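You operate a simulated robot arm through the tools that you are given. There is no shell and no other tool.

You are at the controls of a simulated two-armed robot. One attempt, no reset.

## Task
Close the two open tins, wipe the wooden board clean and stand the pestle in its pot.
Fine: wipe with the small sponge and put it back. What is to be rubbed or washed off counts as gone when no trace of it is left.

The check looks at the end state, three seconds after you hand in, the way a careful person would. Anything else that was tipped, shoved, dropped, spilled or broken makes it a failure.

## Robot
Two 7-joint arms with fingered hands on one trunk that stands fixed in place. Base frame: the origin is at the foot of the trunk, x ahead of it, y to its left, z up; the work surface is at about z = 0.78. Units: m, degrees, N and s.
The left shoulder is at [0.092, 0.185, 1.106], the right one opposite. With the tool pointing down near the work surface each hand reaches from about 0.1 to 0.86 m from the base axis, measured 20 degrees to its own side. Payload 4 kg a hand.
The TCP of each hand is the grasp point between the finger pads, 0.026 m short of the fingertips. In the tool frame z runs along the fingers and y along their closing line. The gripper opens to 0.132 m; its body begins 0.073 m behind the TCP. The gripper is a hand of 3 fingers: y runs from the thumb to the fingers, the wrist lies at [0, 0, -0.224] in the tool frame, and closing takes about 1.5 s.
Orientation is that of the tool frame in the base frame, as a unit quaternion [x, y, z, w]. With the fingers straight down and closing along the base's y, the tool's x points along the base's -x, its y along +y and its z along -z.

## Interface
- The arms move only by the tool apply_moves. It takes "left_deltas", "right_deltas" or both (then of equal length, played together; a hand with none holds still); each is one flat list of numbers, 6 for each row, row after row: the shift along the base's x, y, z in units of 400 mm (1.0 is 400 mm), then the turn, a rotation vector about the base's x, y, z in units of 45 degrees (1.0 is 45 degrees). In form: [dx, dy, dz, ax, ay, az, dx, dy, dz, ax, ay, az, ...]. A call has 1 to 20 rows; each row is the pose to reach, as a shift and turn from the pose commanded when the call began. "left_grip" and "right_grip" are, for a hand that has rows, the opening, from 0 (shut) to 1 (fully open), set as the call begins (left out, the last holds). A call with a number of a shift or a turn outside -1 to 1 is refused whole. Each row takes 0.2 s and may step no farther than 0.05 m and 8.6 degrees from the row before; otherwise, or with a gripper value out of range, the whole call is refused. Where a pose cannot be reached the arm comes as near as it can. A force on the tool above 40 N (or 10 N above the force at the start of the call, whichever is more), or a blocked arm, ends the call early, and 0.2 s more pass. Each finger travels about 0.072 m/s and halts on what it meets, pressing with about 30 N; the grip force reading is that of the motor and also rises with nothing between the fingers. The clock runs only during rows and for 0.2 s after the last one: add rows that repeat a pose to give the fingers time. The reply holds the time, the measured pose of the TCP, the force on the tool along the base axes, the opening and the grip force, in the units named above and with some noise, with the torque about the TCP (base axes, N m) and any sound that the robot's microphone picked up.
- Cameras (640 x 400 px; columns grow to the right, rows downward): "scene" is now at [0.2149, -0.024, 1.3177]; the picture's right is [-0.27, -0.96, 0.07], its down [-0.67, 0.14, -0.73] and it looks along [0.69, -0.24, -0.69] (base axes); focal length 278 px, centre (320, 200). "left" rides on the left gripper at [-0.062, 0.003, -0.092] in its tool frame; the picture's right is [-0.05, -1.00, 0.00], its down [0.83, -0.04, -0.56] and it looks along [0.55, -0.03, 0.83] (tool axes); focal length 230 px, centre (320, 200). "right" rides on the right gripper at [0.062, 0.003, -0.092] in its tool frame; the picture's right is [-0.05, 1.00, 0.00], its down [-0.83, -0.04, -0.55] and it looks along [-0.55, -0.03, 0.83] (tool axes); focal length 230 px, centre (320, 200). There is no depth. A picture from a camera that has moved, and an enlarged one, comes with that camera's place and axes in the base frame and with its lens.
- capture(camera): a new picture of that camera. The clock stands still meanwhile.
- slide_trunk(by): moves the trunk up (or, below 0, down) by that many m; the arms and the scene camera ride with it, the base frame stays. It gives what a move gives, with no picture.
- move_fingers(finger1, finger2, thumb_bend, hand): sets how far each is bent, from 0 (flat) to 100 (curled in); at 30 the hand is open as for a grip, at 70 the pads meet at the TCP. One left out holds its place. A second passes; each finger stops where it meets its share of the squeeze, and holds until it gets a number again. A gripper value or a shape takes the hand back. It gives what a move gives, with no picture; readings hold the bend of each and the force on the fingers (four entries, about 0 where the hand has none), thumb and palm.
- preshape(shape, hand): the hand has 3 fingers and takes this shape, open, in about a second: jaw (thumb against the fingers, like two jaws); tri (thumb and two fingers); tip (a fingertip pinch); poke (one finger out to press); point (the index stretched); flat (the hand flat); cup (the hand cupped); fist (a fist). The gripper value then closes the fingers along that shape, each until it touches; the sizes above hold for jaw. It gives what a move gives, with no picture.
- head_to(pan, tilt): turns the head with the scene camera to pan (to the left, within 86 degrees either way) and tilt (down, from -29 to 69), counted from straight ahead of the robot (the tilt from the chest, where the trunk bows). It gives what a move gives.
- inspect(camera, box): a new picture of the part [left, top, right, bottom] of that camera's present view, enlarged. The clock stands still meanwhile.
- hand_in(): hands the job in; it is judged then, once.

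Places have to be worked out from the pictures, the camera data and where the tool is seen. Open the grippers and draw the arms clear of the work before you hand the job in, unless the task says otherwise.

The tools are called as name(argument=value, ...) on one line, values as JSON. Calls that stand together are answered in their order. apply_moves: Moves the arms, as the interface text tells. Its arguments: {"type":"object","properties":{"left_deltas":{"type":"array","items":{"type":"number"}},"left_grip":{"type":"number"},"right_deltas":{"type":"array","items":{"type":"number"}},"right_grip":{"type":"number"}},"required":[]} The other tools are called the same way: slide_trunk (by) moves the trunk up or down; preshape (shape, hand) gives the hand a shape; move_fingers (finger1, finger2, thumb_bend, hand) moves the fingers one by one; head_to (pan, tilt) turns the head that bears the scene camera; capture (camera) takes a picture; inspect (camera, box) takes an enlarged picture of a part of a camera's view; hand_in () hands the job in.

At the start:

```text
clock: 0.0
left_eef_pos: [0.556, 0.0977, 1.1121]
left_orientation: [0.0, 1.0, 0.0, 0.001]
left_force: [0.1, -0.7, 0.3]
left_torque: [0.0, -0.03, -0.01]
left_grip_width: 0.1318
left_grip_force: 0.0
left_shape: jaw
left_bend: [30.0, 30.0, 30.0]
left_finger forces: [0.0, 0.1, 0.1, 0.0, 0.0, 0.0]
right_eef_pos: [0.5554, -0.3888, 1.098]
right_orientation: [0.0, 1.0, 0.0, 0.0]
right_force: [-0.7, -0.2, -0.4]
right_torque: [-0.01, -0.03, -0.01]
right_grip_width: 0.1319
right_grip_force: 0.3
right_shape: jaw
right_bend: [30.0, 30.0, 30.0]
right_finger forces: [0.1, 0.1, 0.0, 0.1, 0.0, 0.0]
trunk travel left (down, up): [-0.15, 0.312]
head pan, tilt (commanded): [-15.9, 29.7]
```

scene: 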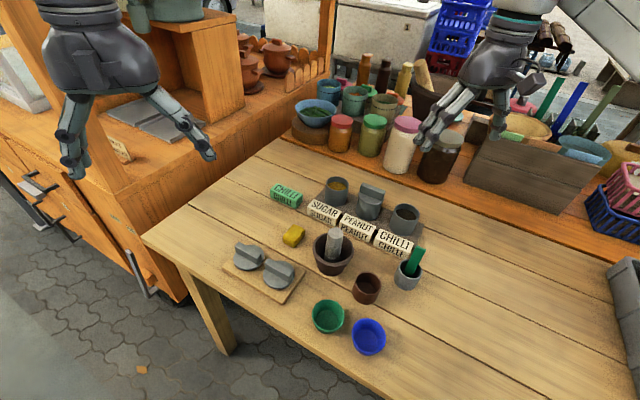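
right: 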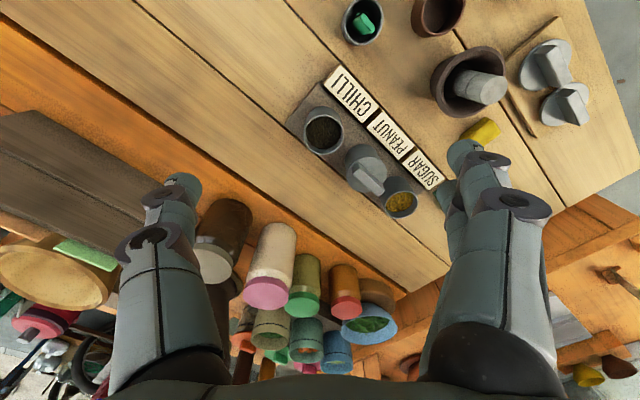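
left: 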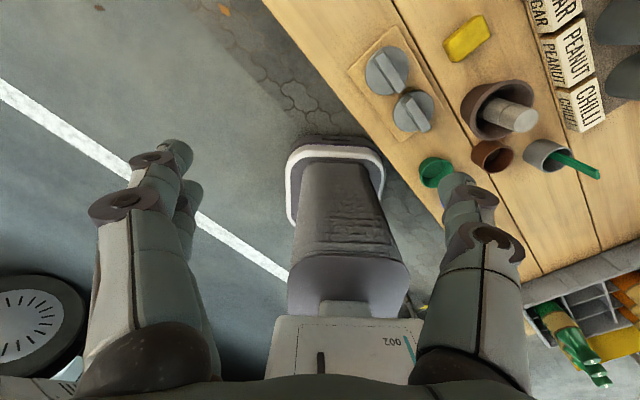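

The pictures show a tins row with labels, two lids on a wooden board, a yellow sponge, a mortar with pestle, and cups. I look closer at the work area before any move.

inspect(camera="scene", box=[210, 160, 450, 310])

inspect(camera="right", box=[260, 0, 640, 238])

inspect(camera="left", box=[330, 0, 640, 194])

```text
2.67 times, centred on (330, 235) of scene
camera zoom: at [0.2149, -0.024, 1.3177], right [-0.27, -0.96, 0.07], down [-0.67, 0.14, -0.73], along [0.69, -0.24, -0.69], focal length 742 px, centre (293, 107)
```

zoom: 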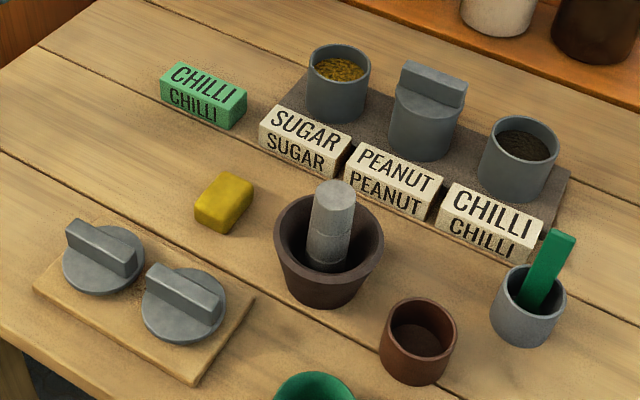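

```text
1.68 times, centred on (450, 119) of right
camera zoom: at [0.4946, -0.3854, 1.1901], right [0.05, 1.0, 0.0], down [0.83, -0.04, 0.55], along [0.55, -0.03, -0.83], focal length 387 px, centre (102, 336)
```

zoom: 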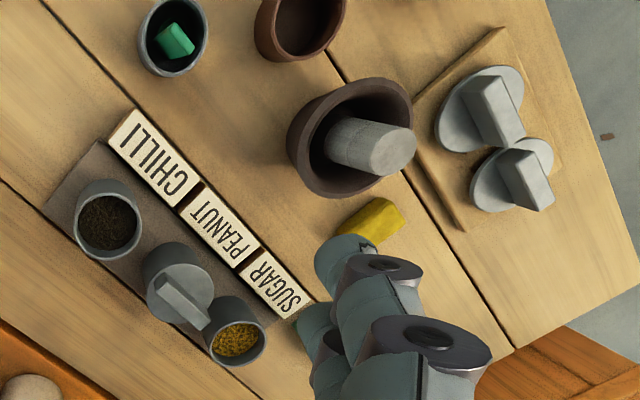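

```text
2.06 times, centred on (485, 97) of left
camera zoom: at [0.6179, 0.0991, 1.2041], right [0.05, -1.0, 0.0], down [-0.83, -0.04, 0.56], along [-0.55, -0.03, -0.83], focal length 474 px, centre (-20, 412)
```

zoom: 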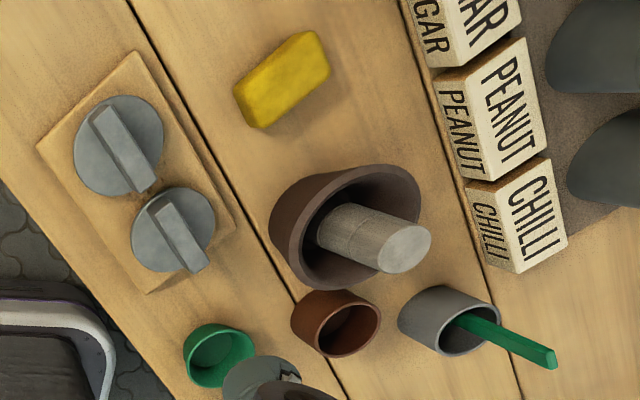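

I see two lids lying on the wooden board, a sponge beside it and a grey pestle in the brown mortar. I'll zoom in further on single items to understand which pot is the pestle's and what the stain on the board looks like.

inspect(camera="scene", box=[215, 225, 315, 305])

inspect(camera="scene", box=[300, 215, 440, 305])

inspect(camera="scene", box=[290, 260, 420, 360])

inspect(camera="scene", box=[260, 165, 430, 255])

inspect(camera="left", box=[340, 10, 480, 150])

```text
5.00 times, centred on (265, 265) of scene
camera zoom: at [0.2149, -0.024, 1.3177], right [-0.27, -0.96, 0.07], down [-0.67, 0.14, -0.73], along [0.69, -0.24, -0.69], focal length 1392 px, centre (595, -125)
```

zoom: 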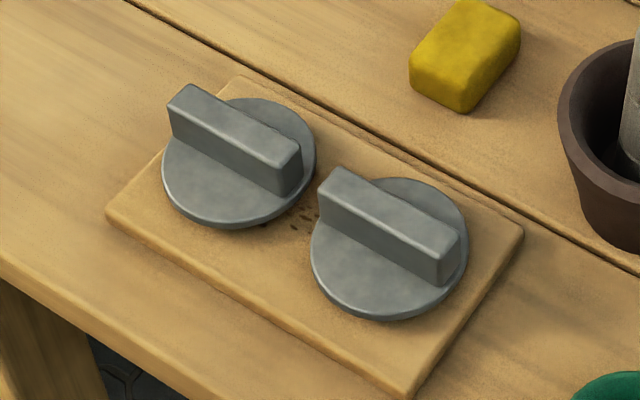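

```text
4.44 times, centred on (370, 260) of scene
camera zoom: at [0.2149, -0.024, 1.3177], right [-0.27, -0.96, 0.07], down [-0.67, 0.14, -0.73], along [0.69, -0.24, -0.69], focal length 1237 px, centre (98, -67)
```

zoom: 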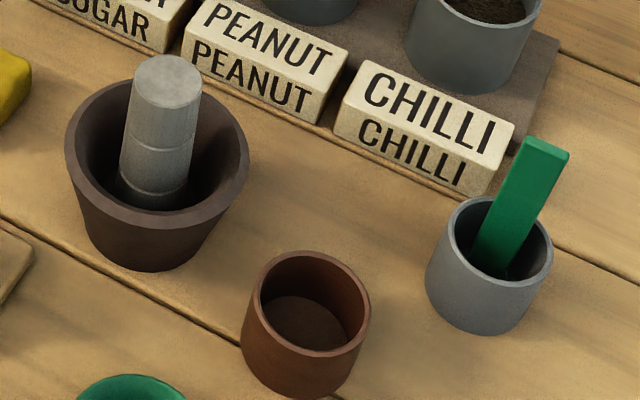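

```text
4.00 times, centred on (355, 310) of scene
camera zoom: at [0.2149, -0.024, 1.3177], right [-0.27, -0.96, 0.07], down [-0.67, 0.14, -0.73], along [0.69, -0.24, -0.69], focal length 1114 px, centre (180, -240)
```

zoom: 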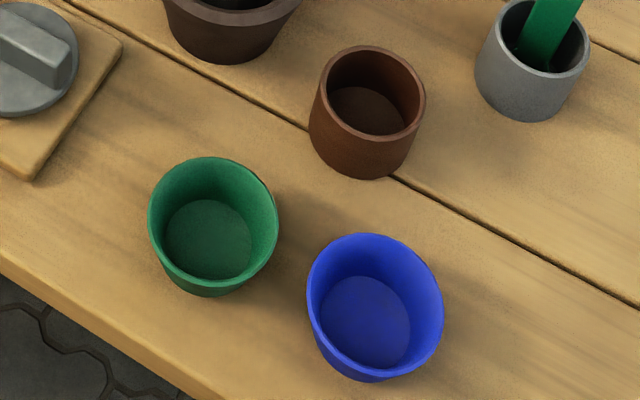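

```text
3.76 times, centred on (345, 210) of scene
camera zoom: at [0.2149, -0.024, 1.3177], right [-0.27, -0.96, 0.07], down [-0.67, 0.14, -0.73], along [0.69, -0.24, -0.69], focal length 1048 px, centre (226, 162)
```

zoom: 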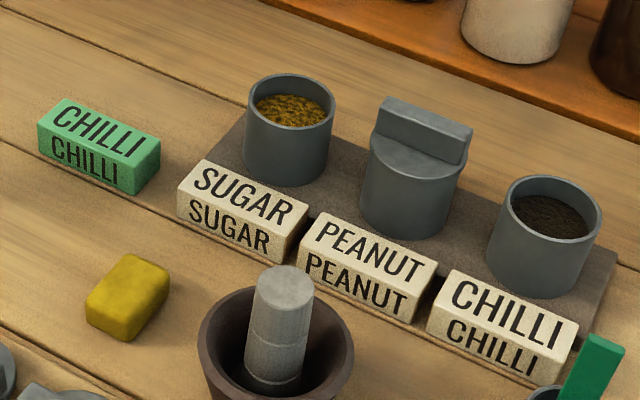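

```text
2.86 times, centred on (410, 80) of left
camera zoom: at [0.6179, 0.0991, 1.2041], right [0.05, -1.0, 0.0], down [-0.83, -0.04, 0.56], along [-0.55, -0.03, -0.83], focal length 657 px, centre (63, 543)
```

zoom: 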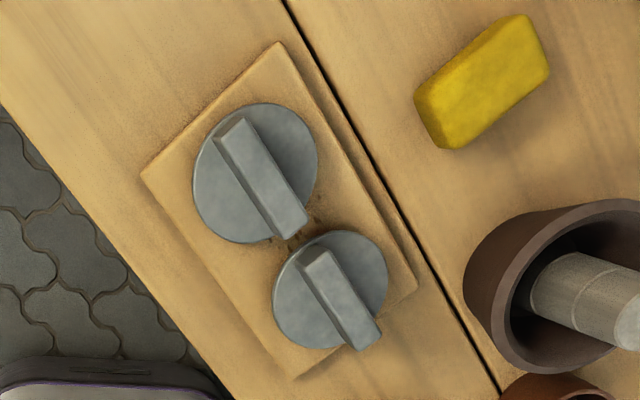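

Crumb-like stains lie between the lids on the board. I now look at the surroundings for clues about which pot belongs to the pestle.

inspect(camera="scene", box=[280, 50, 480, 175])

inspect(camera="scene", box=[440, 60, 640, 260])

inspect(camera="scene", box=[20, 20, 340, 200])

inspect(camera="right", box=[180, 180, 440, 390])

inspect(camera="left", box=[400, 60, 640, 210])

```text
3.20 times, centred on (380, 112) of scene
camera zoom: at [0.2149, -0.024, 1.3177], right [-0.27, -0.96, 0.07], down [-0.67, 0.14, -0.73], along [0.69, -0.24, -0.69], focal length 891 px, centre (128, 480)
```

zoom: 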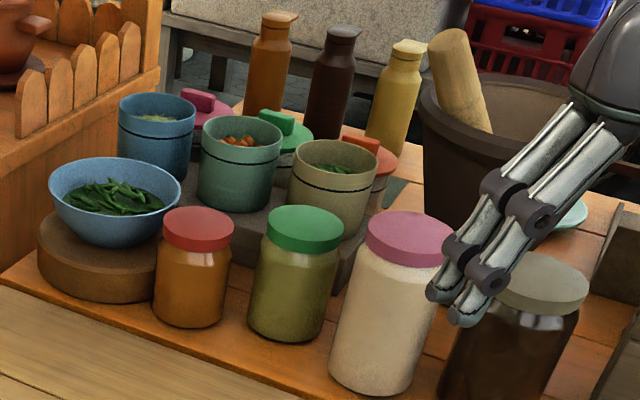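

```text
2.00 times, centred on (540, 160) of scene
camera zoom: at [0.2149, -0.024, 1.3177], right [-0.27, -0.96, 0.07], down [-0.67, 0.14, -0.73], along [0.69, -0.24, -0.69], focal length 557 px, centre (-120, 280)
```

zoom: 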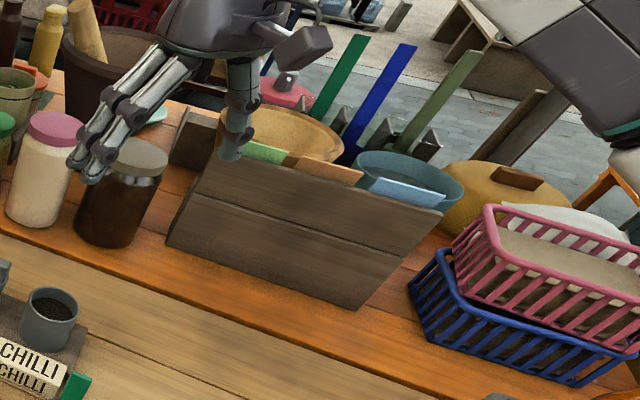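

```text
2.00 times, centred on (180, 110) of scene
camera zoom: at [0.2149, -0.024, 1.3177], right [-0.27, -0.96, 0.07], down [-0.67, 0.14, -0.73], along [0.69, -0.24, -0.69], focal length 557 px, centre (600, 380)
```

zoom: 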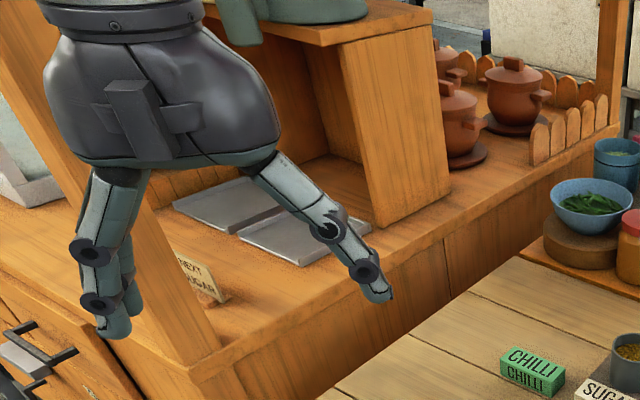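

```text
1.90 times, centred on (310, 285) of right
camera zoom: at [0.4946, -0.3854, 1.1901], right [0.05, 1.0, 0.0], down [0.83, -0.04, 0.55], along [0.55, -0.03, -0.83], focal length 438 px, centre (339, 38)
```

zoom: 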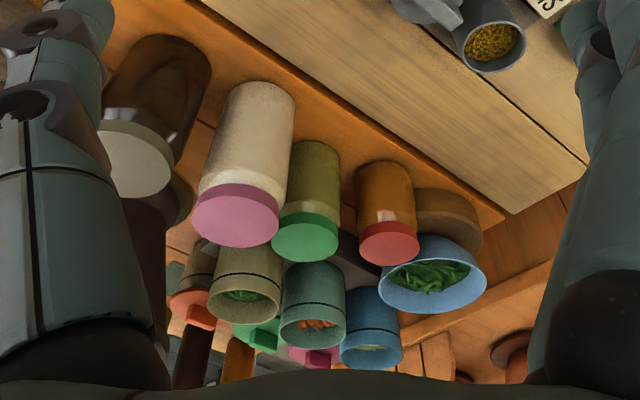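

```text
2.67 times, centred on (520, 135) of left
camera zoom: at [0.6179, 0.0991, 1.2041], right [0.05, -1.0, 0.0], down [-0.83, -0.04, 0.56], along [-0.55, -0.03, -0.83], focal length 614 px, centre (-213, 373)
```

zoom: 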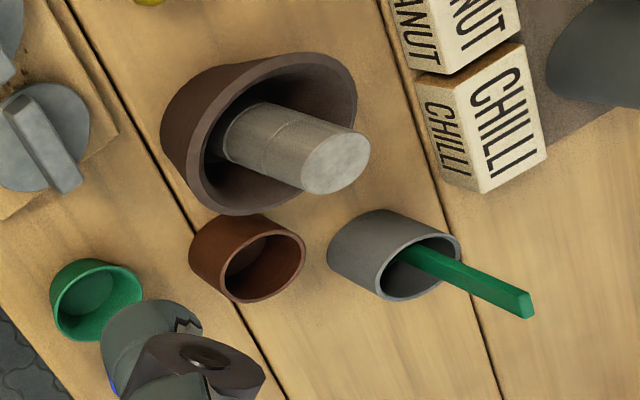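

There is a small card near the left hand ("NEXT ... SUGAR"). I zoom on it and turn the head left to view that side better.

inspect(camera="scene", box=[95, 130, 155, 180])

head_to(pan=25, tilt=40)

capture(camera="scene")

```text
8.00 times, centred on (125, 155) of scene
camera zoom: at [0.2149, -0.024, 1.3177], right [-0.27, -0.96, 0.07], down [-0.67, 0.14, -0.73], along [0.69, -0.24, -0.69], focal length 2227 px, centre (1880, 560)
```

zoom: 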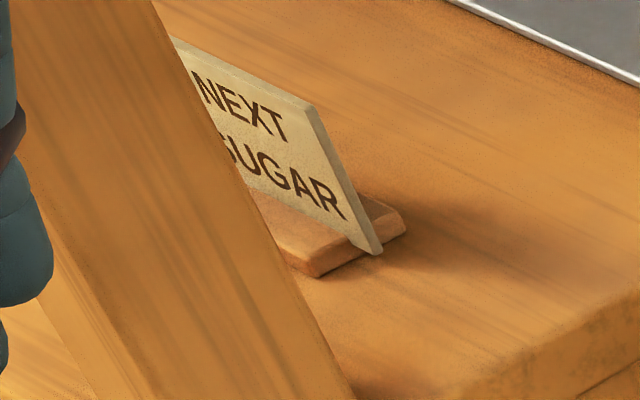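

```text
clock: 1.1
left_eef_pos: [0.5567, 0.0972, 1.112]
left_orientation: [0.0, 1.0, 0.0, -0.001]
left_force: [-0.5, -0.1, 0.4]
left_torque: [0.01, -0.03, -0.02]
left_grip_width: 0.132
left_grip_force: 0.1
left_shape: jaw
left_bend: [30.0, 30.0, 30.0]
left_finger forces: [0.0, 0.0, 0.0, 0.1, 0.1, 0.0]
right_eef_pos: [0.5545, -0.388, 1.0982]
right_orientation: [-0.001, 1.0, 0.0, 0.0]
right_force: [-0.3, -0.7, 0.2]
right_torque: [0.0, -0.02, 0.0]
right_grip_width: 0.1317
right_grip_force: 0.0
right_shape: jaw
right_bend: [30.0, 30.0, 30.0]
right_finger forces: [0.1, 0.0, 0.0, 0.0, 0.0, 0.1]
trunk travel left (down, up): [-0.15, 0.312]
head pan, tilt (commanded): [25.0, 40.0]
```

```text
taken
camera scene: at [0.2013, 0.0367, 1.3048], right [0.41, -0.91, -0.1], down [-0.75, -0.27, -0.6], along [0.52, 0.32, -0.79], focal length 278 px, centre (320, 200)
```

scene: 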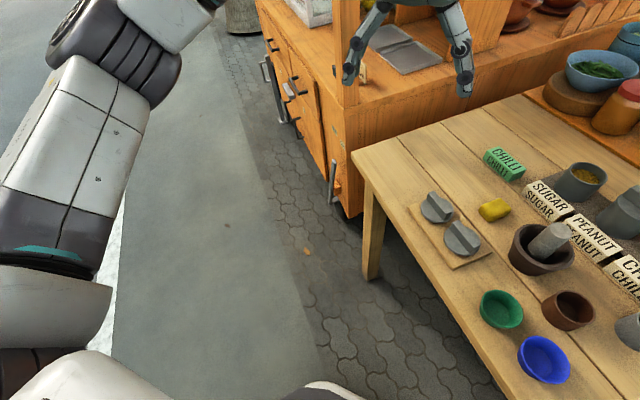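

The card on the left counter is partly hidden by the post. I zoom on it from this new viewpoint.

inspect(camera="scene", box=[330, 40, 410, 90])

head_to(pan=60, tilt=25)

capture(camera="scene")

```text
8.00 times, centred on (370, 65) of scene
camera zoom: at [0.2013, 0.0367, 1.3048], right [0.41, -0.91, -0.1], down [-0.75, -0.27, -0.6], along [0.52, 0.32, -0.79], focal length 2227 px, centre (-80, 1280)
```

zoom: 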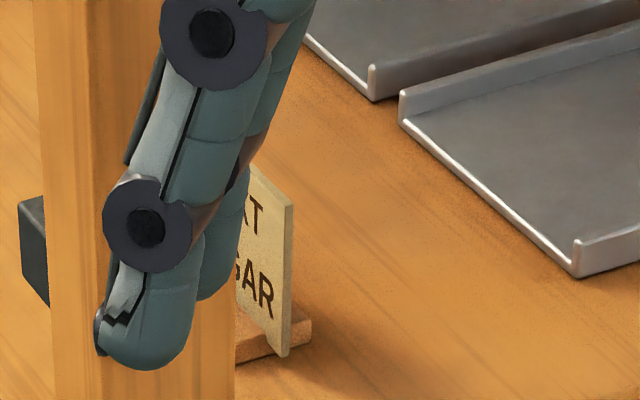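

```text
clock: 2.1
left_eef_pos: [0.5563, 0.0965, 1.1119]
left_orientation: [0.001, 1.0, 0.001, -0.001]
left_force: [0.7, -0.9, -0.4]
left_torque: [0.0, -0.05, 0.01]
left_grip_width: 0.132
left_grip_force: 0.1
left_shape: jaw
left_bend: [30.0, 30.0, 30.0]
left_finger forces: [0.1, 0.0, 0.0, 0.1, 0.0, 0.1]
right_eef_pos: [0.5543, -0.3879, 1.0979]
right_orientation: [-0.001, 1.0, 0.0, 0.0]
right_force: [-0.5, 0.0, -0.9]
right_torque: [-0.02, 0.02, -0.03]
right_grip_width: 0.1319
right_grip_force: 0.0
right_shape: jaw
right_bend: [30.0, 30.0, 30.0]
right_finger forces: [0.1, 0.0, 0.1, 0.1, 0.0, 0.1]
trunk travel left (down, up): [-0.15, 0.312]
head pan, tilt (commanded): [60.0, 25.0]
```

```text
taken
camera scene: at [0.177, 0.0806, 1.335], right [0.84, -0.5, -0.21], down [-0.43, -0.37, -0.83], along [0.34, 0.78, -0.52], focal length 278 px, centre (320, 200)
```

scene: 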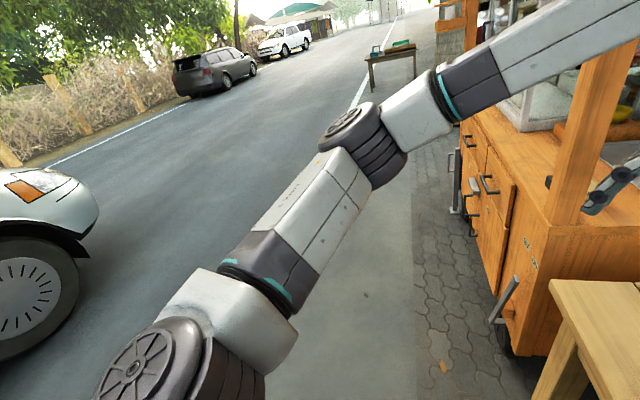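

The post still hides the card's left part. I'll look at the right side of the stall and from there try again for the card.

head_to(pan=-32, tilt=25)

capture(camera="scene")

inspect(camera="scene", box=[0, 120, 120, 220])

head_to(pan=-60, tilt=30)

capture(camera="scene")

```text
clock: 3.8
left_eef_pos: [0.5562, 0.0959, 1.1125]
left_orientation: [0.0, 1.0, 0.0, 0.001]
left_force: [0.8, -0.5, 0.1]
left_torque: [0.01, 0.02, 0.01]
left_grip_width: 0.132
left_grip_force: 0.1
left_shape: jaw
left_bend: [30.0, 30.0, 30.0]
left_finger forces: [0.1, 0.0, 0.0, 0.1, 0.0, 0.0]
right_eef_pos: [0.5544, -0.389, 1.0972]
right_orientation: [0.001, 1.0, 0.001, 0.0]
right_force: [0.0, -0.7, -0.6]
right_torque: [0.01, 0.02, 0.01]
right_grip_width: 0.132
right_grip_force: 0.0
right_shape: jaw
right_bend: [30.0, 30.0, 30.0]
right_finger forces: [0.1, 0.0, 0.0, 0.0, 0.0, 0.0]
trunk travel left (down, up): [-0.15, 0.312]
head pan, tilt (commanded): [-32.0, 25.0]
```

```text
taken
camera scene: at [0.2081, -0.0479, 1.3271], right [-0.51, -0.85, 0.13], down [-0.57, 0.22, -0.79], along [0.64, -0.48, -0.6], focal length 278 px, centre (320, 200)
```

scene: 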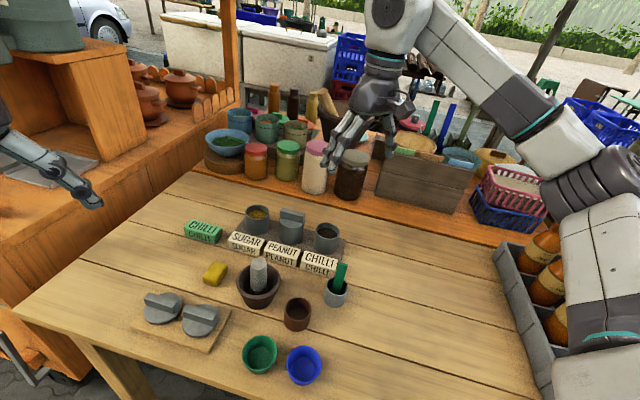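

```text
4.00 times, centred on (60, 170) of scene
camera zoom: at [0.2081, -0.0479, 1.3271], right [-0.51, -0.85, 0.13], down [-0.57, 0.22, -0.79], along [0.64, -0.48, -0.6], focal length 1114 px, centre (1360, 320)
```

zoom: 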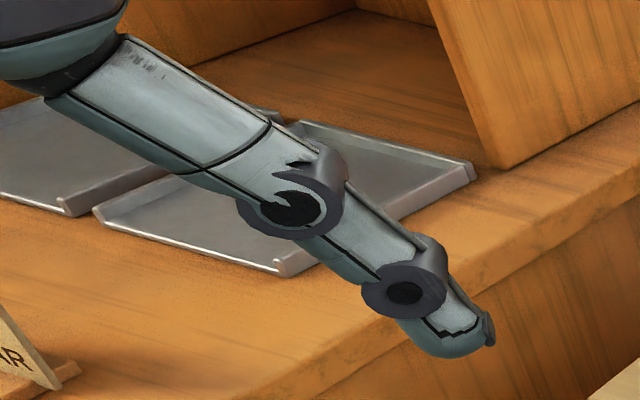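

```text
clock: 4.7
left_eef_pos: [0.5568, 0.0967, 1.1118]
left_orientation: [0.0, 1.0, 0.0, 0.0]
left_force: [-0.4, -0.2, -0.1]
left_torque: [-0.01, -0.03, 0.0]
left_grip_width: 0.1317
left_grip_force: 0.1
left_shape: jaw
left_bend: [30.0, 30.0, 30.0]
left_finger forces: [0.0, 0.0, 0.1, 0.1, 0.0, 0.0]
right_eef_pos: [0.5547, -0.3889, 1.0977]
right_orientation: [0.0, 1.0, 0.0, -0.001]
right_force: [-0.1, -0.1, -0.3]
right_torque: [0.01, -0.01, -0.02]
right_grip_width: 0.1323
right_grip_force: 0.1
right_shape: jaw
right_bend: [30.0, 30.0, 30.0]
right_finger forces: [0.1, 0.0, 0.0, 0.1, 0.1, 0.0]
trunk travel left (down, up): [-0.15, 0.312]
head pan, tilt (commanded): [-60.0, 30.0]
```

```text
taken
camera scene: at [0.1742, -0.0774, 1.3275], right [-0.84, -0.5, 0.21], down [-0.46, 0.43, -0.78], along [0.3, -0.75, -0.59], focal length 278 px, centre (320, 200)
```

scene: 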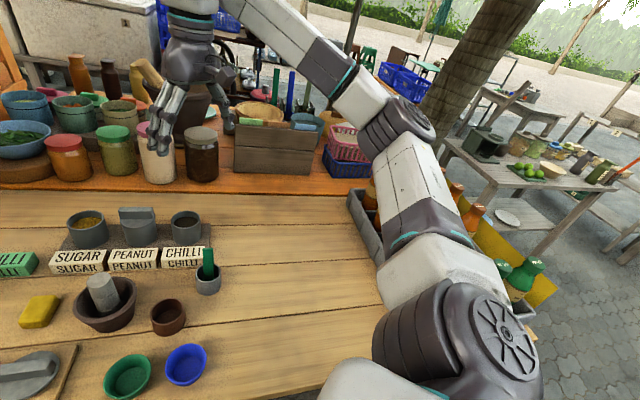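

I need the card's full text; at an in-between pan it should be in the frame and clear of the post.

head_to(pan=-26, tilt=32)

inspect(camera="scene", box=[0, 120, 120, 220])

capture(camera="scene")

```text
clock: 5.7
left_eef_pos: [0.5562, 0.0969, 1.1127]
left_orientation: [0.0, 1.0, -0.001, 0.0]
left_force: [0.1, 0.1, 0.0]
left_torque: [0.0, -0.01, -0.02]
left_grip_width: 0.1319
left_grip_force: 0.2
left_shape: jaw
left_bend: [30.0, 30.0, 30.0]
left_finger forces: [0.0, 0.0, 0.0, 0.1, 0.0, 0.0]
right_eef_pos: [0.5546, -0.3876, 1.0982]
right_orientation: [-0.001, 1.0, 0.0, 0.0]
right_force: [0.3, 0.3, -0.7]
right_torque: [-0.02, 0.0, 0.01]
right_grip_width: 0.1321
right_grip_force: 0.0
right_shape: jaw
right_bend: [30.0, 30.0, 30.0]
right_finger forces: [0.0, 0.1, 0.0, 0.1, 0.1, 0.0]
trunk travel left (down, up): [-0.15, 0.312]
head pan, tilt (commanded): [-26.0, 32.0]
```

```text
4.00 times, centred on (60, 170) of scene
camera zoom: at [0.2076, -0.0385, 1.3158], right [-0.43, -0.9, 0.11], down [-0.67, 0.23, -0.71], along [0.61, -0.37, -0.7], focal length 1114 px, centre (1360, 320)
```

zoom: 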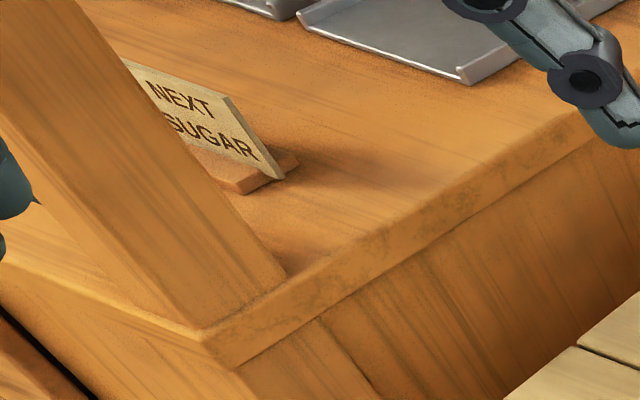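

```text
taken
camera scene: at [0.2076, -0.0385, 1.3158], right [-0.43, -0.9, 0.11], down [-0.67, 0.23, -0.71], along [0.61, -0.37, -0.7], focal length 278 px, centre (320, 200)
```

scene: 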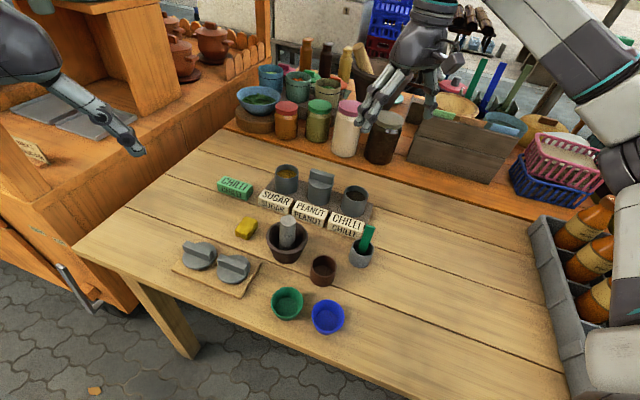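

The card just reads "NEXT / SUGAR". I'll bring the right hand back toward the robot and look down with its camera at the small pots and mortar, well above everything.

apply_moves(right_deltas=[-0.08, 0.043, -0.015, 0, 0, 0, -0.16, 0.086, -0.03, 0, 0, 0, -0.24, 0.129, -0.045, 0, 0, 0, -0.32, 0.172, -0.06, 0, 0, 0, -0.4, 0.215, -0.075, 0, 0, 0, -0.48, 0.258, -0.09, 0, 0, 0, -0.56, 0.301, -0.105, 0, 0, 0, -0.6375, 0.345, -0.12, 0, 0, 0])

capture(camera="right")

```text
clock: 7.5
left_eef_pos: [0.5559, 0.098, 1.1133]
left_orientation: [0.001, 1.0, 0.0, 0.0]
left_force: [0.3, -0.5, -0.4]
left_torque: [-0.03, 0.03, -0.01]
left_grip_width: 0.1323
left_grip_force: 0.2
left_shape: jaw
left_bend: [30.0, 30.0, 30.0]
left_finger forces: [0.0, 0.0, 0.0, 0.0, 0.1, 0.0]
right_eef_pos: [0.2996, -0.2514, 1.0497]
right_orientation: [0.001, 1.0, 0.0, 0.0]
right_force: [-0.7, 0.7, -0.2]
right_torque: [-0.04, 0.0, -0.02]
right_grip_width: 0.1317
right_grip_force: 0.0
right_shape: jaw
right_bend: [30.0, 30.0, 30.0]
right_finger forces: [0.0, 0.0, 0.0, 0.0, 0.1, 0.0]
trunk travel left (down, up): [-0.15, 0.312]
head pan, tilt (commanded): [-26.0, 32.0]
```

```text
taken
camera right: at [0.2389, -0.2471, 1.1411], right [0.05, 1.0, 0.0], down [0.83, -0.04, 0.55], along [0.55, -0.03, -0.83], focal length 230 px, centre (320, 200)
```

right: 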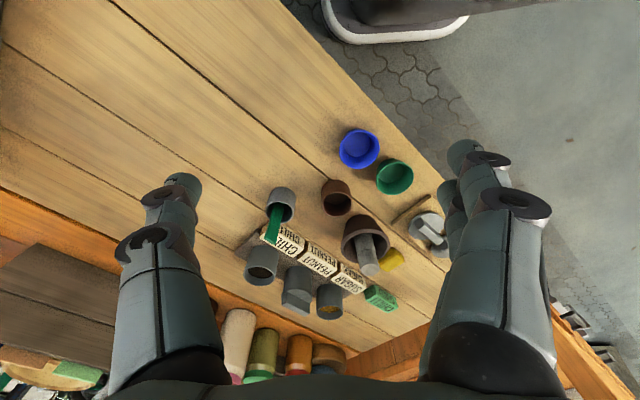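

The picture shows all cups. I zoom in on pots and mortar.

inspect(camera="right", box=[250, 120, 420, 226])

inspect(camera="right", box=[310, 170, 460, 264])

inspect(camera="right", box=[240, 210, 410, 330])

```text
3.76 times, centred on (335, 173) of right
camera zoom: at [0.2389, -0.2471, 1.1411], right [0.05, 1.0, 0.0], down [0.83, -0.04, 0.55], along [0.55, -0.03, -0.83], focal length 866 px, centre (264, 302)
```

zoom: 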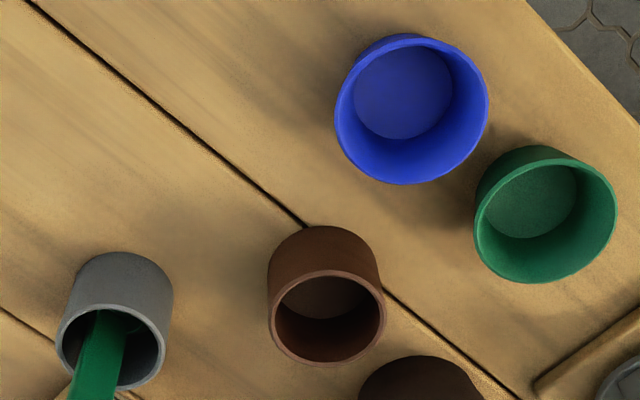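

```text
4.26 times, centred on (385, 217) of right
camera zoom: at [0.2389, -0.2471, 1.1411], right [0.05, 1.0, 0.0], down [0.83, -0.04, 0.55], along [0.55, -0.03, -0.83], focal length 979 px, centre (43, 128)
```

zoom: 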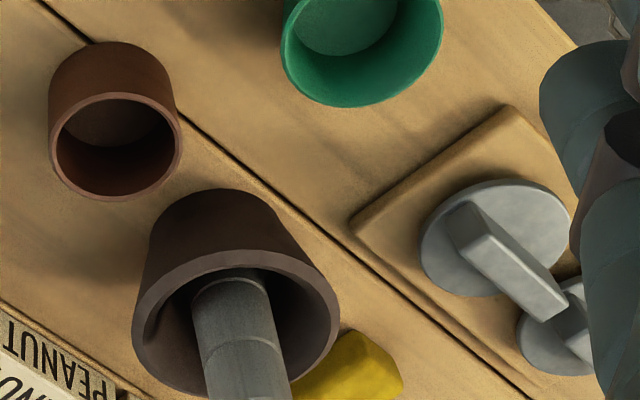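

```text
3.33 times, centred on (325, 270) of right
camera zoom: at [0.2389, -0.2471, 1.1411], right [0.05, 1.0, 0.0], down [0.83, -0.04, 0.55], along [0.55, -0.03, -0.83], focal length 767 px, centre (303, -33)
```

zoom: 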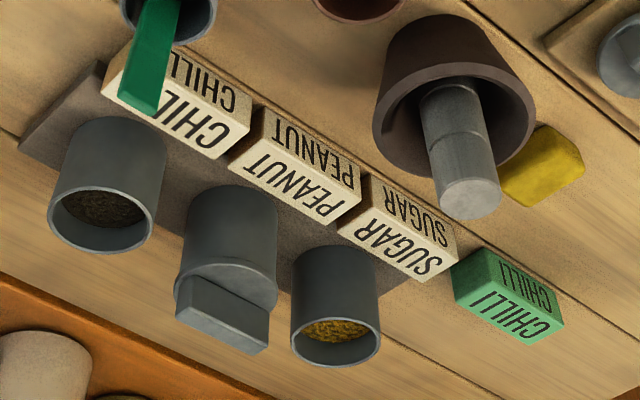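

The pestle stands in the mortar (top near [0.546, -0.179, 0.888], about 35 mm thick). The empty brown pot, about 52 mm wide at [0.46, -0.227], looks like the pestle's own pot, since the grey one already holds the green spatula. I now move the left arm out of the way and take the right hand, yawed 44°, over the lids for a closer look.

apply_moves(left_deltas=[-0.049, 0.0875, 0, 0, 0, 0, -0.098, 0.175, 0, 0, 0, 0, -0.146, 0.2625, 0, 0, 0, 0, -0.195, 0.35, 0, 0, 0, 0, -0.244, 0.4375, 0, 0, 0, 0, -0.2925, 0.525, 0, 0, 0, 0, -0.341, 0.6125, 0, 0, 0, 0, -0.39, 0.7, 0, 0, 0, 0], right_deltas=[0.0545, 0.0436, -0.02, 0, 0, 0.122, 0.109, 0.087, -0.04, 0, 0, 0.244, 0.1635, 0.131, -0.06, 0, 0, 0.367, 0.218, 0.174, -0.085, 0, 0, 0.489, 0.2725, 0.218, -0.11, 0, 0, 0.611, 0.327, 0.261, -0.13, 0, 0, 0.733, 0.3815, 0.305, -0.15, 0, 0, 0.856, 0.436, 0.3485, -0.174, 0, 0, 0.978])

capture(camera="right")

capture(camera="scene")

```text
clock: 9.3
left_eef_pos: [0.4017, 0.3799, 1.1122]
left_orientation: [0.001, 1.0, -0.002, -0.001]
left_force: [-0.2, 0.0, -0.1]
left_torque: [-0.03, -0.03, 0.01]
left_grip_width: 0.1319
left_grip_force: 0.1
left_shape: jaw
left_bend: [30.0, 30.0, 30.0]
left_finger forces: [0.0, 0.1, 0.0, 0.2, 0.0, 0.0]
right_eef_pos: [0.4761, -0.1101, 0.9791]
right_orientation: [-0.375, 0.927, -0.001, -0.001]
right_force: [0.4, -0.3, -0.1]
right_torque: [-0.01, 0.01, -0.02]
right_grip_width: 0.1318
right_grip_force: 0.0
right_shape: jaw
right_bend: [30.0, 30.0, 30.0]
right_finger forces: [0.0, 0.0, 0.0, 0.0, 0.0, 0.0]
trunk travel left (down, up): [-0.15, 0.312]
head pan, tilt (commanded): [-26.0, 32.0]
```

```text
taken
camera right: at [0.4304, -0.1511, 1.0706], right [-0.66, 0.75, 0.0], down [0.63, 0.55, 0.55], along [0.42, 0.36, -0.83], focal length 230 px, centre (320, 200)
```

right: 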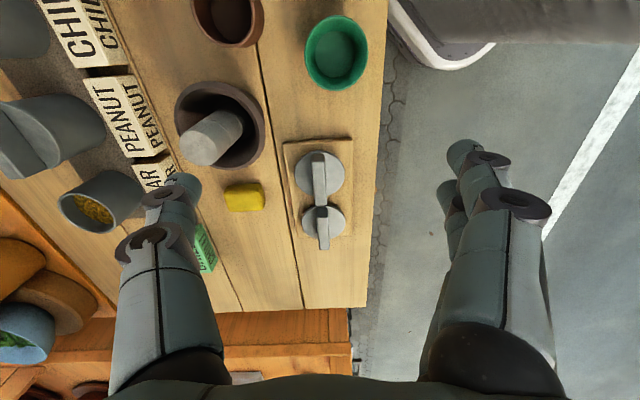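

```text
taken
camera scene: at [0.2089, -0.0362, 1.3156], right [-0.42, -0.9, 0.11], down [-0.67, 0.23, -0.7], along [0.61, -0.37, -0.7], focal length 278 px, centre (320, 200)
```

scene: 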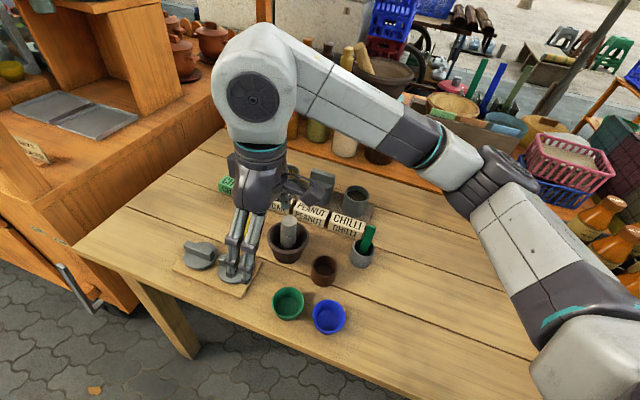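

The yaw matches the lids' bars and the board's edges very well. I zoom in on the board, lids and sponge.

inspect(camera="right", box=[270, 130, 370, 260])

inspect(camera="right", box=[160, 70, 280, 220])

```text
3.08 times, centred on (320, 195) of right
camera zoom: at [0.4304, -0.1511, 1.0706], right [-0.66, 0.75, 0.0], down [0.63, 0.55, 0.55], along [0.42, 0.36, -0.83], focal length 708 px, centre (320, 215)
```

zoom: 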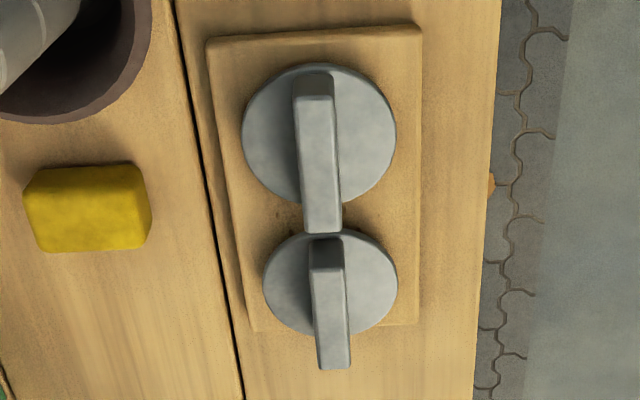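

```text
2.67 times, centred on (220, 145) of right
camera zoom: at [0.4304, -0.1511, 1.0706], right [-0.66, 0.75, 0.0], down [0.63, 0.55, 0.55], along [0.42, 0.36, -0.83], focal length 614 px, centre (587, 347)
```

zoom: 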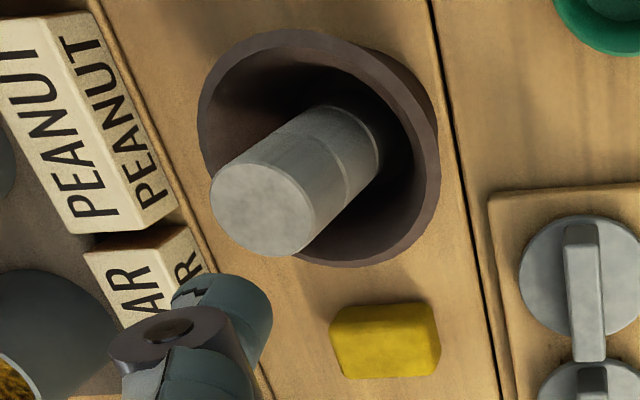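

Lid B's centre is near [0.536, -0.060], lid A's near [0.593, -0.004], bars ~16 mm wide, ~62 mm long, tops near z 0.824. I test the fingertip-pinch shape here in free air and look at its geometry.

preshape(hand="right", shape="tip")

capture(camera="right")

inspect(camera="scene", box=[180, 140, 320, 300])

```text
clock: 10.2
left_eef_pos: [0.4005, 0.379, 1.1092]
left_orientation: [0.0, 1.0, 0.0, -0.004]
left_force: [-0.7, 0.1, -0.3]
left_torque: [-0.02, 0.04, 0.03]
left_grip_width: 0.1321
left_grip_force: 0.0
left_shape: jaw
left_bend: [30.0, 30.0, 30.0]
left_finger forces: [0.0, 0.1, 0.1, 0.0, 0.0, 0.0]
right_eef_pos: [0.4744, -0.1131, 0.9784]
right_orientation: [-0.375, 0.927, 0.0, -0.001]
right_force: [0.4, -0.5, 1.1]
right_torque: [-0.01, -0.01, 0.03]
right_grip_width: 0.1323
right_grip_force: 0.2
right_shape: tip
right_bend: [30.0, 30.0, 30.0]
right_finger forces: [0.0, 0.0, 0.0, 0.0, 0.1, 0.1]
trunk travel left (down, up): [-0.15, 0.312]
head pan, tilt (commanded): [-26.0, 32.0]
```

```text
taken
camera right: at [0.4289, -0.153, 1.0712], right [-0.66, 0.75, 0.0], down [0.63, 0.55, 0.55], along [0.42, 0.36, -0.83], focal length 230 px, centre (320, 200)
```

right: 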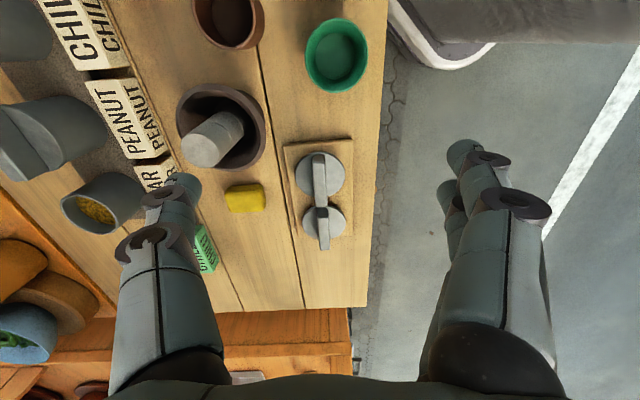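

```text
2.50 times, centred on (250, 220) of scene
camera zoom: at [0.2078, -0.0379, 1.3158], right [-0.43, -0.9, 0.11], down [-0.67, 0.23, -0.7], along [0.61, -0.37, -0.7], focal length 696 px, centre (495, 150)
```

zoom: 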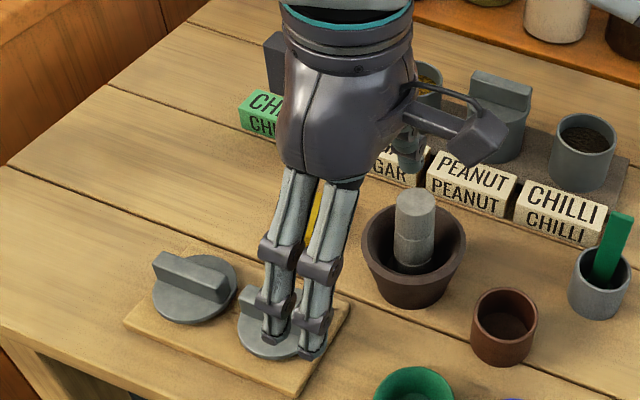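

Opened, the tip shape looks like the jaw. I close it in free air to about 16 mm to see where the fingertips meet.

apply_moves(right_deltas=[0, 0, 0, 0, 0, 0, 0, 0, 0, 0, 0, 0, 0, 0, 0, 0, 0, 0, 0, 0, 0, 0, 0, 0, 0, 0, 0, 0, 0, 0, 0, 0, 0, 0, 0, 0, 0, 0, 0, 0, 0, 0], right_grip=0.12)

capture(camera="right")

inspect(camera="scene", box=[180, 140, 320, 300])

```text
clock: 11.8
left_eef_pos: [0.3993, 0.3774, 1.1131]
left_orientation: [-0.001, 1.0, -0.001, 0.0]
left_force: [-0.6, 0.7, 0.3]
left_torque: [0.0, 0.01, -0.02]
left_grip_width: 0.1319
left_grip_force: 0.0
left_shape: jaw
left_bend: [30.0, 30.0, 30.0]
left_finger forces: [0.0, 0.0, 0.0, 0.0, 0.1, 0.0]
right_eef_pos: [0.4743, -0.1126, 0.98]
right_orientation: [-0.374, 0.927, 0.0, 0.0]
right_force: [0.0, 0.0, 1.0]
right_torque: [0.02, -0.02, -0.06]
right_grip_width: 0.0163
right_grip_force: 0.0
right_shape: tip
right_bend: [72.0, 72.0, 70.0]
right_finger forces: [0.0, 0.0, 0.0, 0.0, 0.0, 0.1]
trunk travel left (down, up): [-0.15, 0.312]
head pan, tilt (commanded): [-26.0, 32.0]
```

```text
taken
camera right: at [0.4289, -0.1531, 1.0712], right [-0.66, 0.75, 0.0], down [0.63, 0.55, 0.55], along [0.42, 0.36, -0.83], focal length 230 px, centre (320, 200)
```

right: 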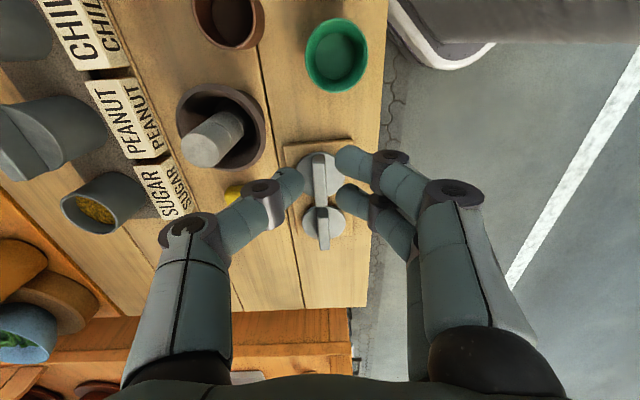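

```text
2.50 times, centred on (250, 220) of scene
camera zoom: at [0.2075, -0.0382, 1.3158], right [-0.43, -0.9, 0.11], down [-0.67, 0.23, -0.71], along [0.61, -0.37, -0.7], focal length 696 px, centre (495, 150)
```

zoom: 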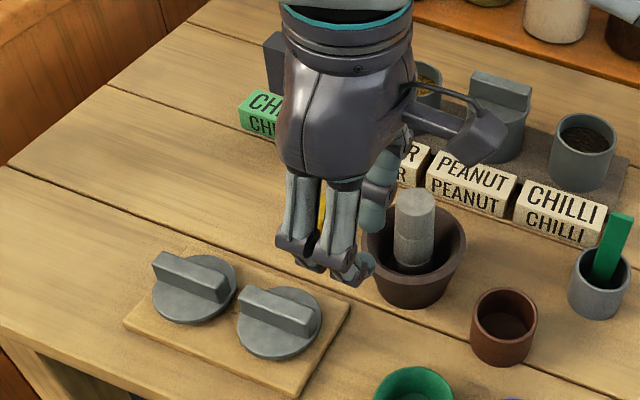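

The closed tips point at each other about 2 cm past the TCP, which suits pinching a bar. I zoom in to measure the fingertips' exact place relative to the TCP.

inspect(camera="right", box=[240, 120, 400, 240])

inspect(camera="scene", box=[230, 190, 300, 270])

```text
3.33 times, centred on (320, 180) of right
camera zoom: at [0.4289, -0.1531, 1.0712], right [-0.66, 0.75, 0.0], down [0.63, 0.55, 0.55], along [0.42, 0.36, -0.83], focal length 767 px, centre (320, 267)
```

zoom: 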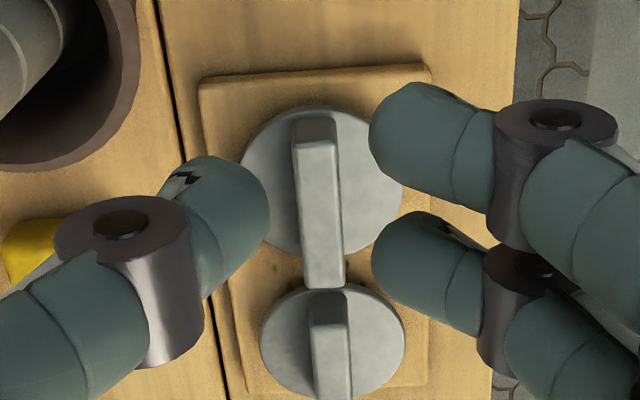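

```text
5.00 times, centred on (265, 230) of scene
camera zoom: at [0.2075, -0.0382, 1.3158], right [-0.43, -0.9, 0.11], down [-0.67, 0.23, -0.71], along [0.61, -0.37, -0.7], focal length 1392 px, centre (595, 50)
```

zoom: 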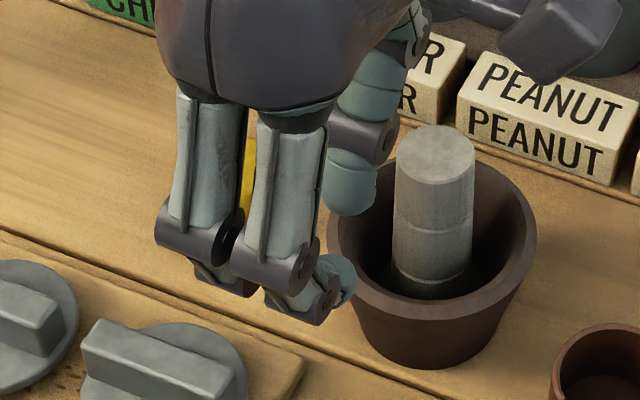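

Fingertips sit at tool y ±13 mm, with their lowest point ≈25 mm past the TCP. I move over lid B ([0.537, -0.0595]) with a 50 mm opening, at TCP height 0.88.

apply_moves(right_deltas=[0.04, 0.033, -0.0625, 0, 0, 0, 0.08, 0.066, -0.125, 0, 0, 0, 0.12, 0.1, -0.1875, 0, 0, 0, 0.157, 0.133, -0.25, 0, 0, 0, 0.157, 0.133, -0.25, 0, 0, 0], right_grip=0.38)

capture(camera="right")

inspect(camera="scene", box=[160, 180, 320, 300])

```text
clock: 13.0
left_eef_pos: [0.4005, 0.3773, 1.1135]
left_orientation: [0.0, 1.0, 0.0, 0.0]
left_force: [0.1, -0.4, 0.2]
left_torque: [-0.02, 0.02, -0.02]
left_grip_width: 0.1319
left_grip_force: 0.2
left_shape: jaw
left_bend: [30.0, 30.0, 30.0]
left_finger forces: [0.0, 0.1, 0.0, 0.0, 0.1, 0.0]
right_eef_pos: [0.5364, -0.058, 0.8798]
right_orientation: [-0.374, 0.928, 0.0, 0.0]
right_force: [0.2, 0.9, 0.1]
right_torque: [0.0, 0.0, -0.05]
right_grip_width: 0.0495
right_grip_force: 0.0
right_shape: tip
right_bend: [73.0, 73.0, 70.0]
right_finger forces: [0.0, 0.1, 0.1, 0.0, 0.0, 0.0]
trunk travel left (down, up): [-0.15, 0.312]
head pan, tilt (commanded): [-26.0, 32.0]
```

```text
taken
camera right: at [0.4914, -0.0993, 0.9717], right [-0.66, 0.75, 0.0], down [0.63, 0.55, 0.56], along [0.42, 0.36, -0.83], focal length 230 px, centre (320, 200)
```

right: 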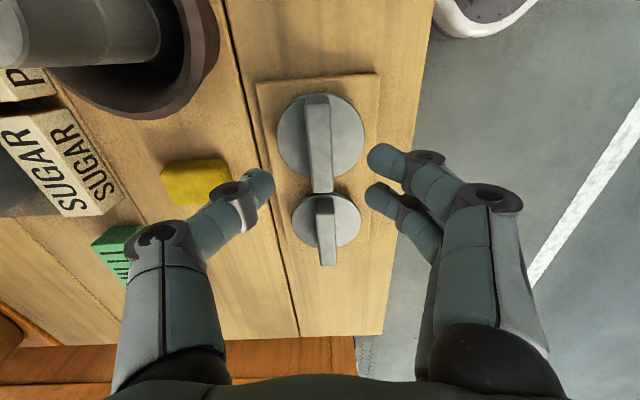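

```text
3.33 times, centred on (240, 240) of scene
camera zoom: at [0.207, -0.0386, 1.316], right [-0.43, -0.9, 0.11], down [-0.67, 0.23, -0.71], along [0.61, -0.37, -0.7], focal length 928 px, centre (587, 67)
```

zoom: 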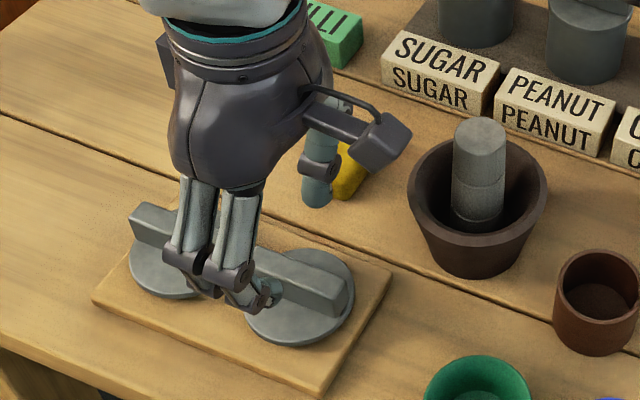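

I zoom on lid B from this closer view to refine its centre.

inspect(camera="right", box=[240, 70, 400, 270])

```text
2.00 times, centred on (320, 170) of right
camera zoom: at [0.4914, -0.0993, 0.9717], right [-0.66, 0.75, 0.0], down [0.63, 0.55, 0.56], along [0.42, 0.36, -0.83], focal length 460 px, centre (320, 260)
```

zoom: 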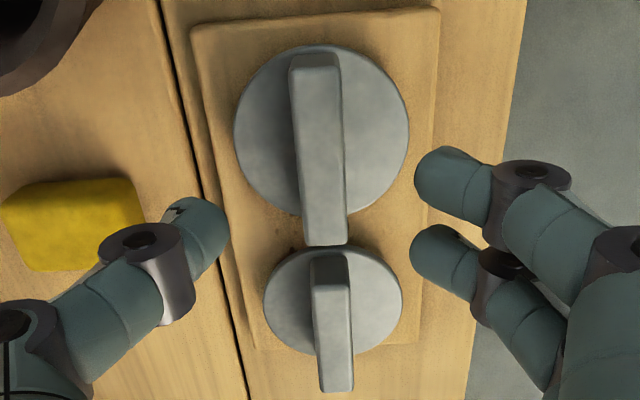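

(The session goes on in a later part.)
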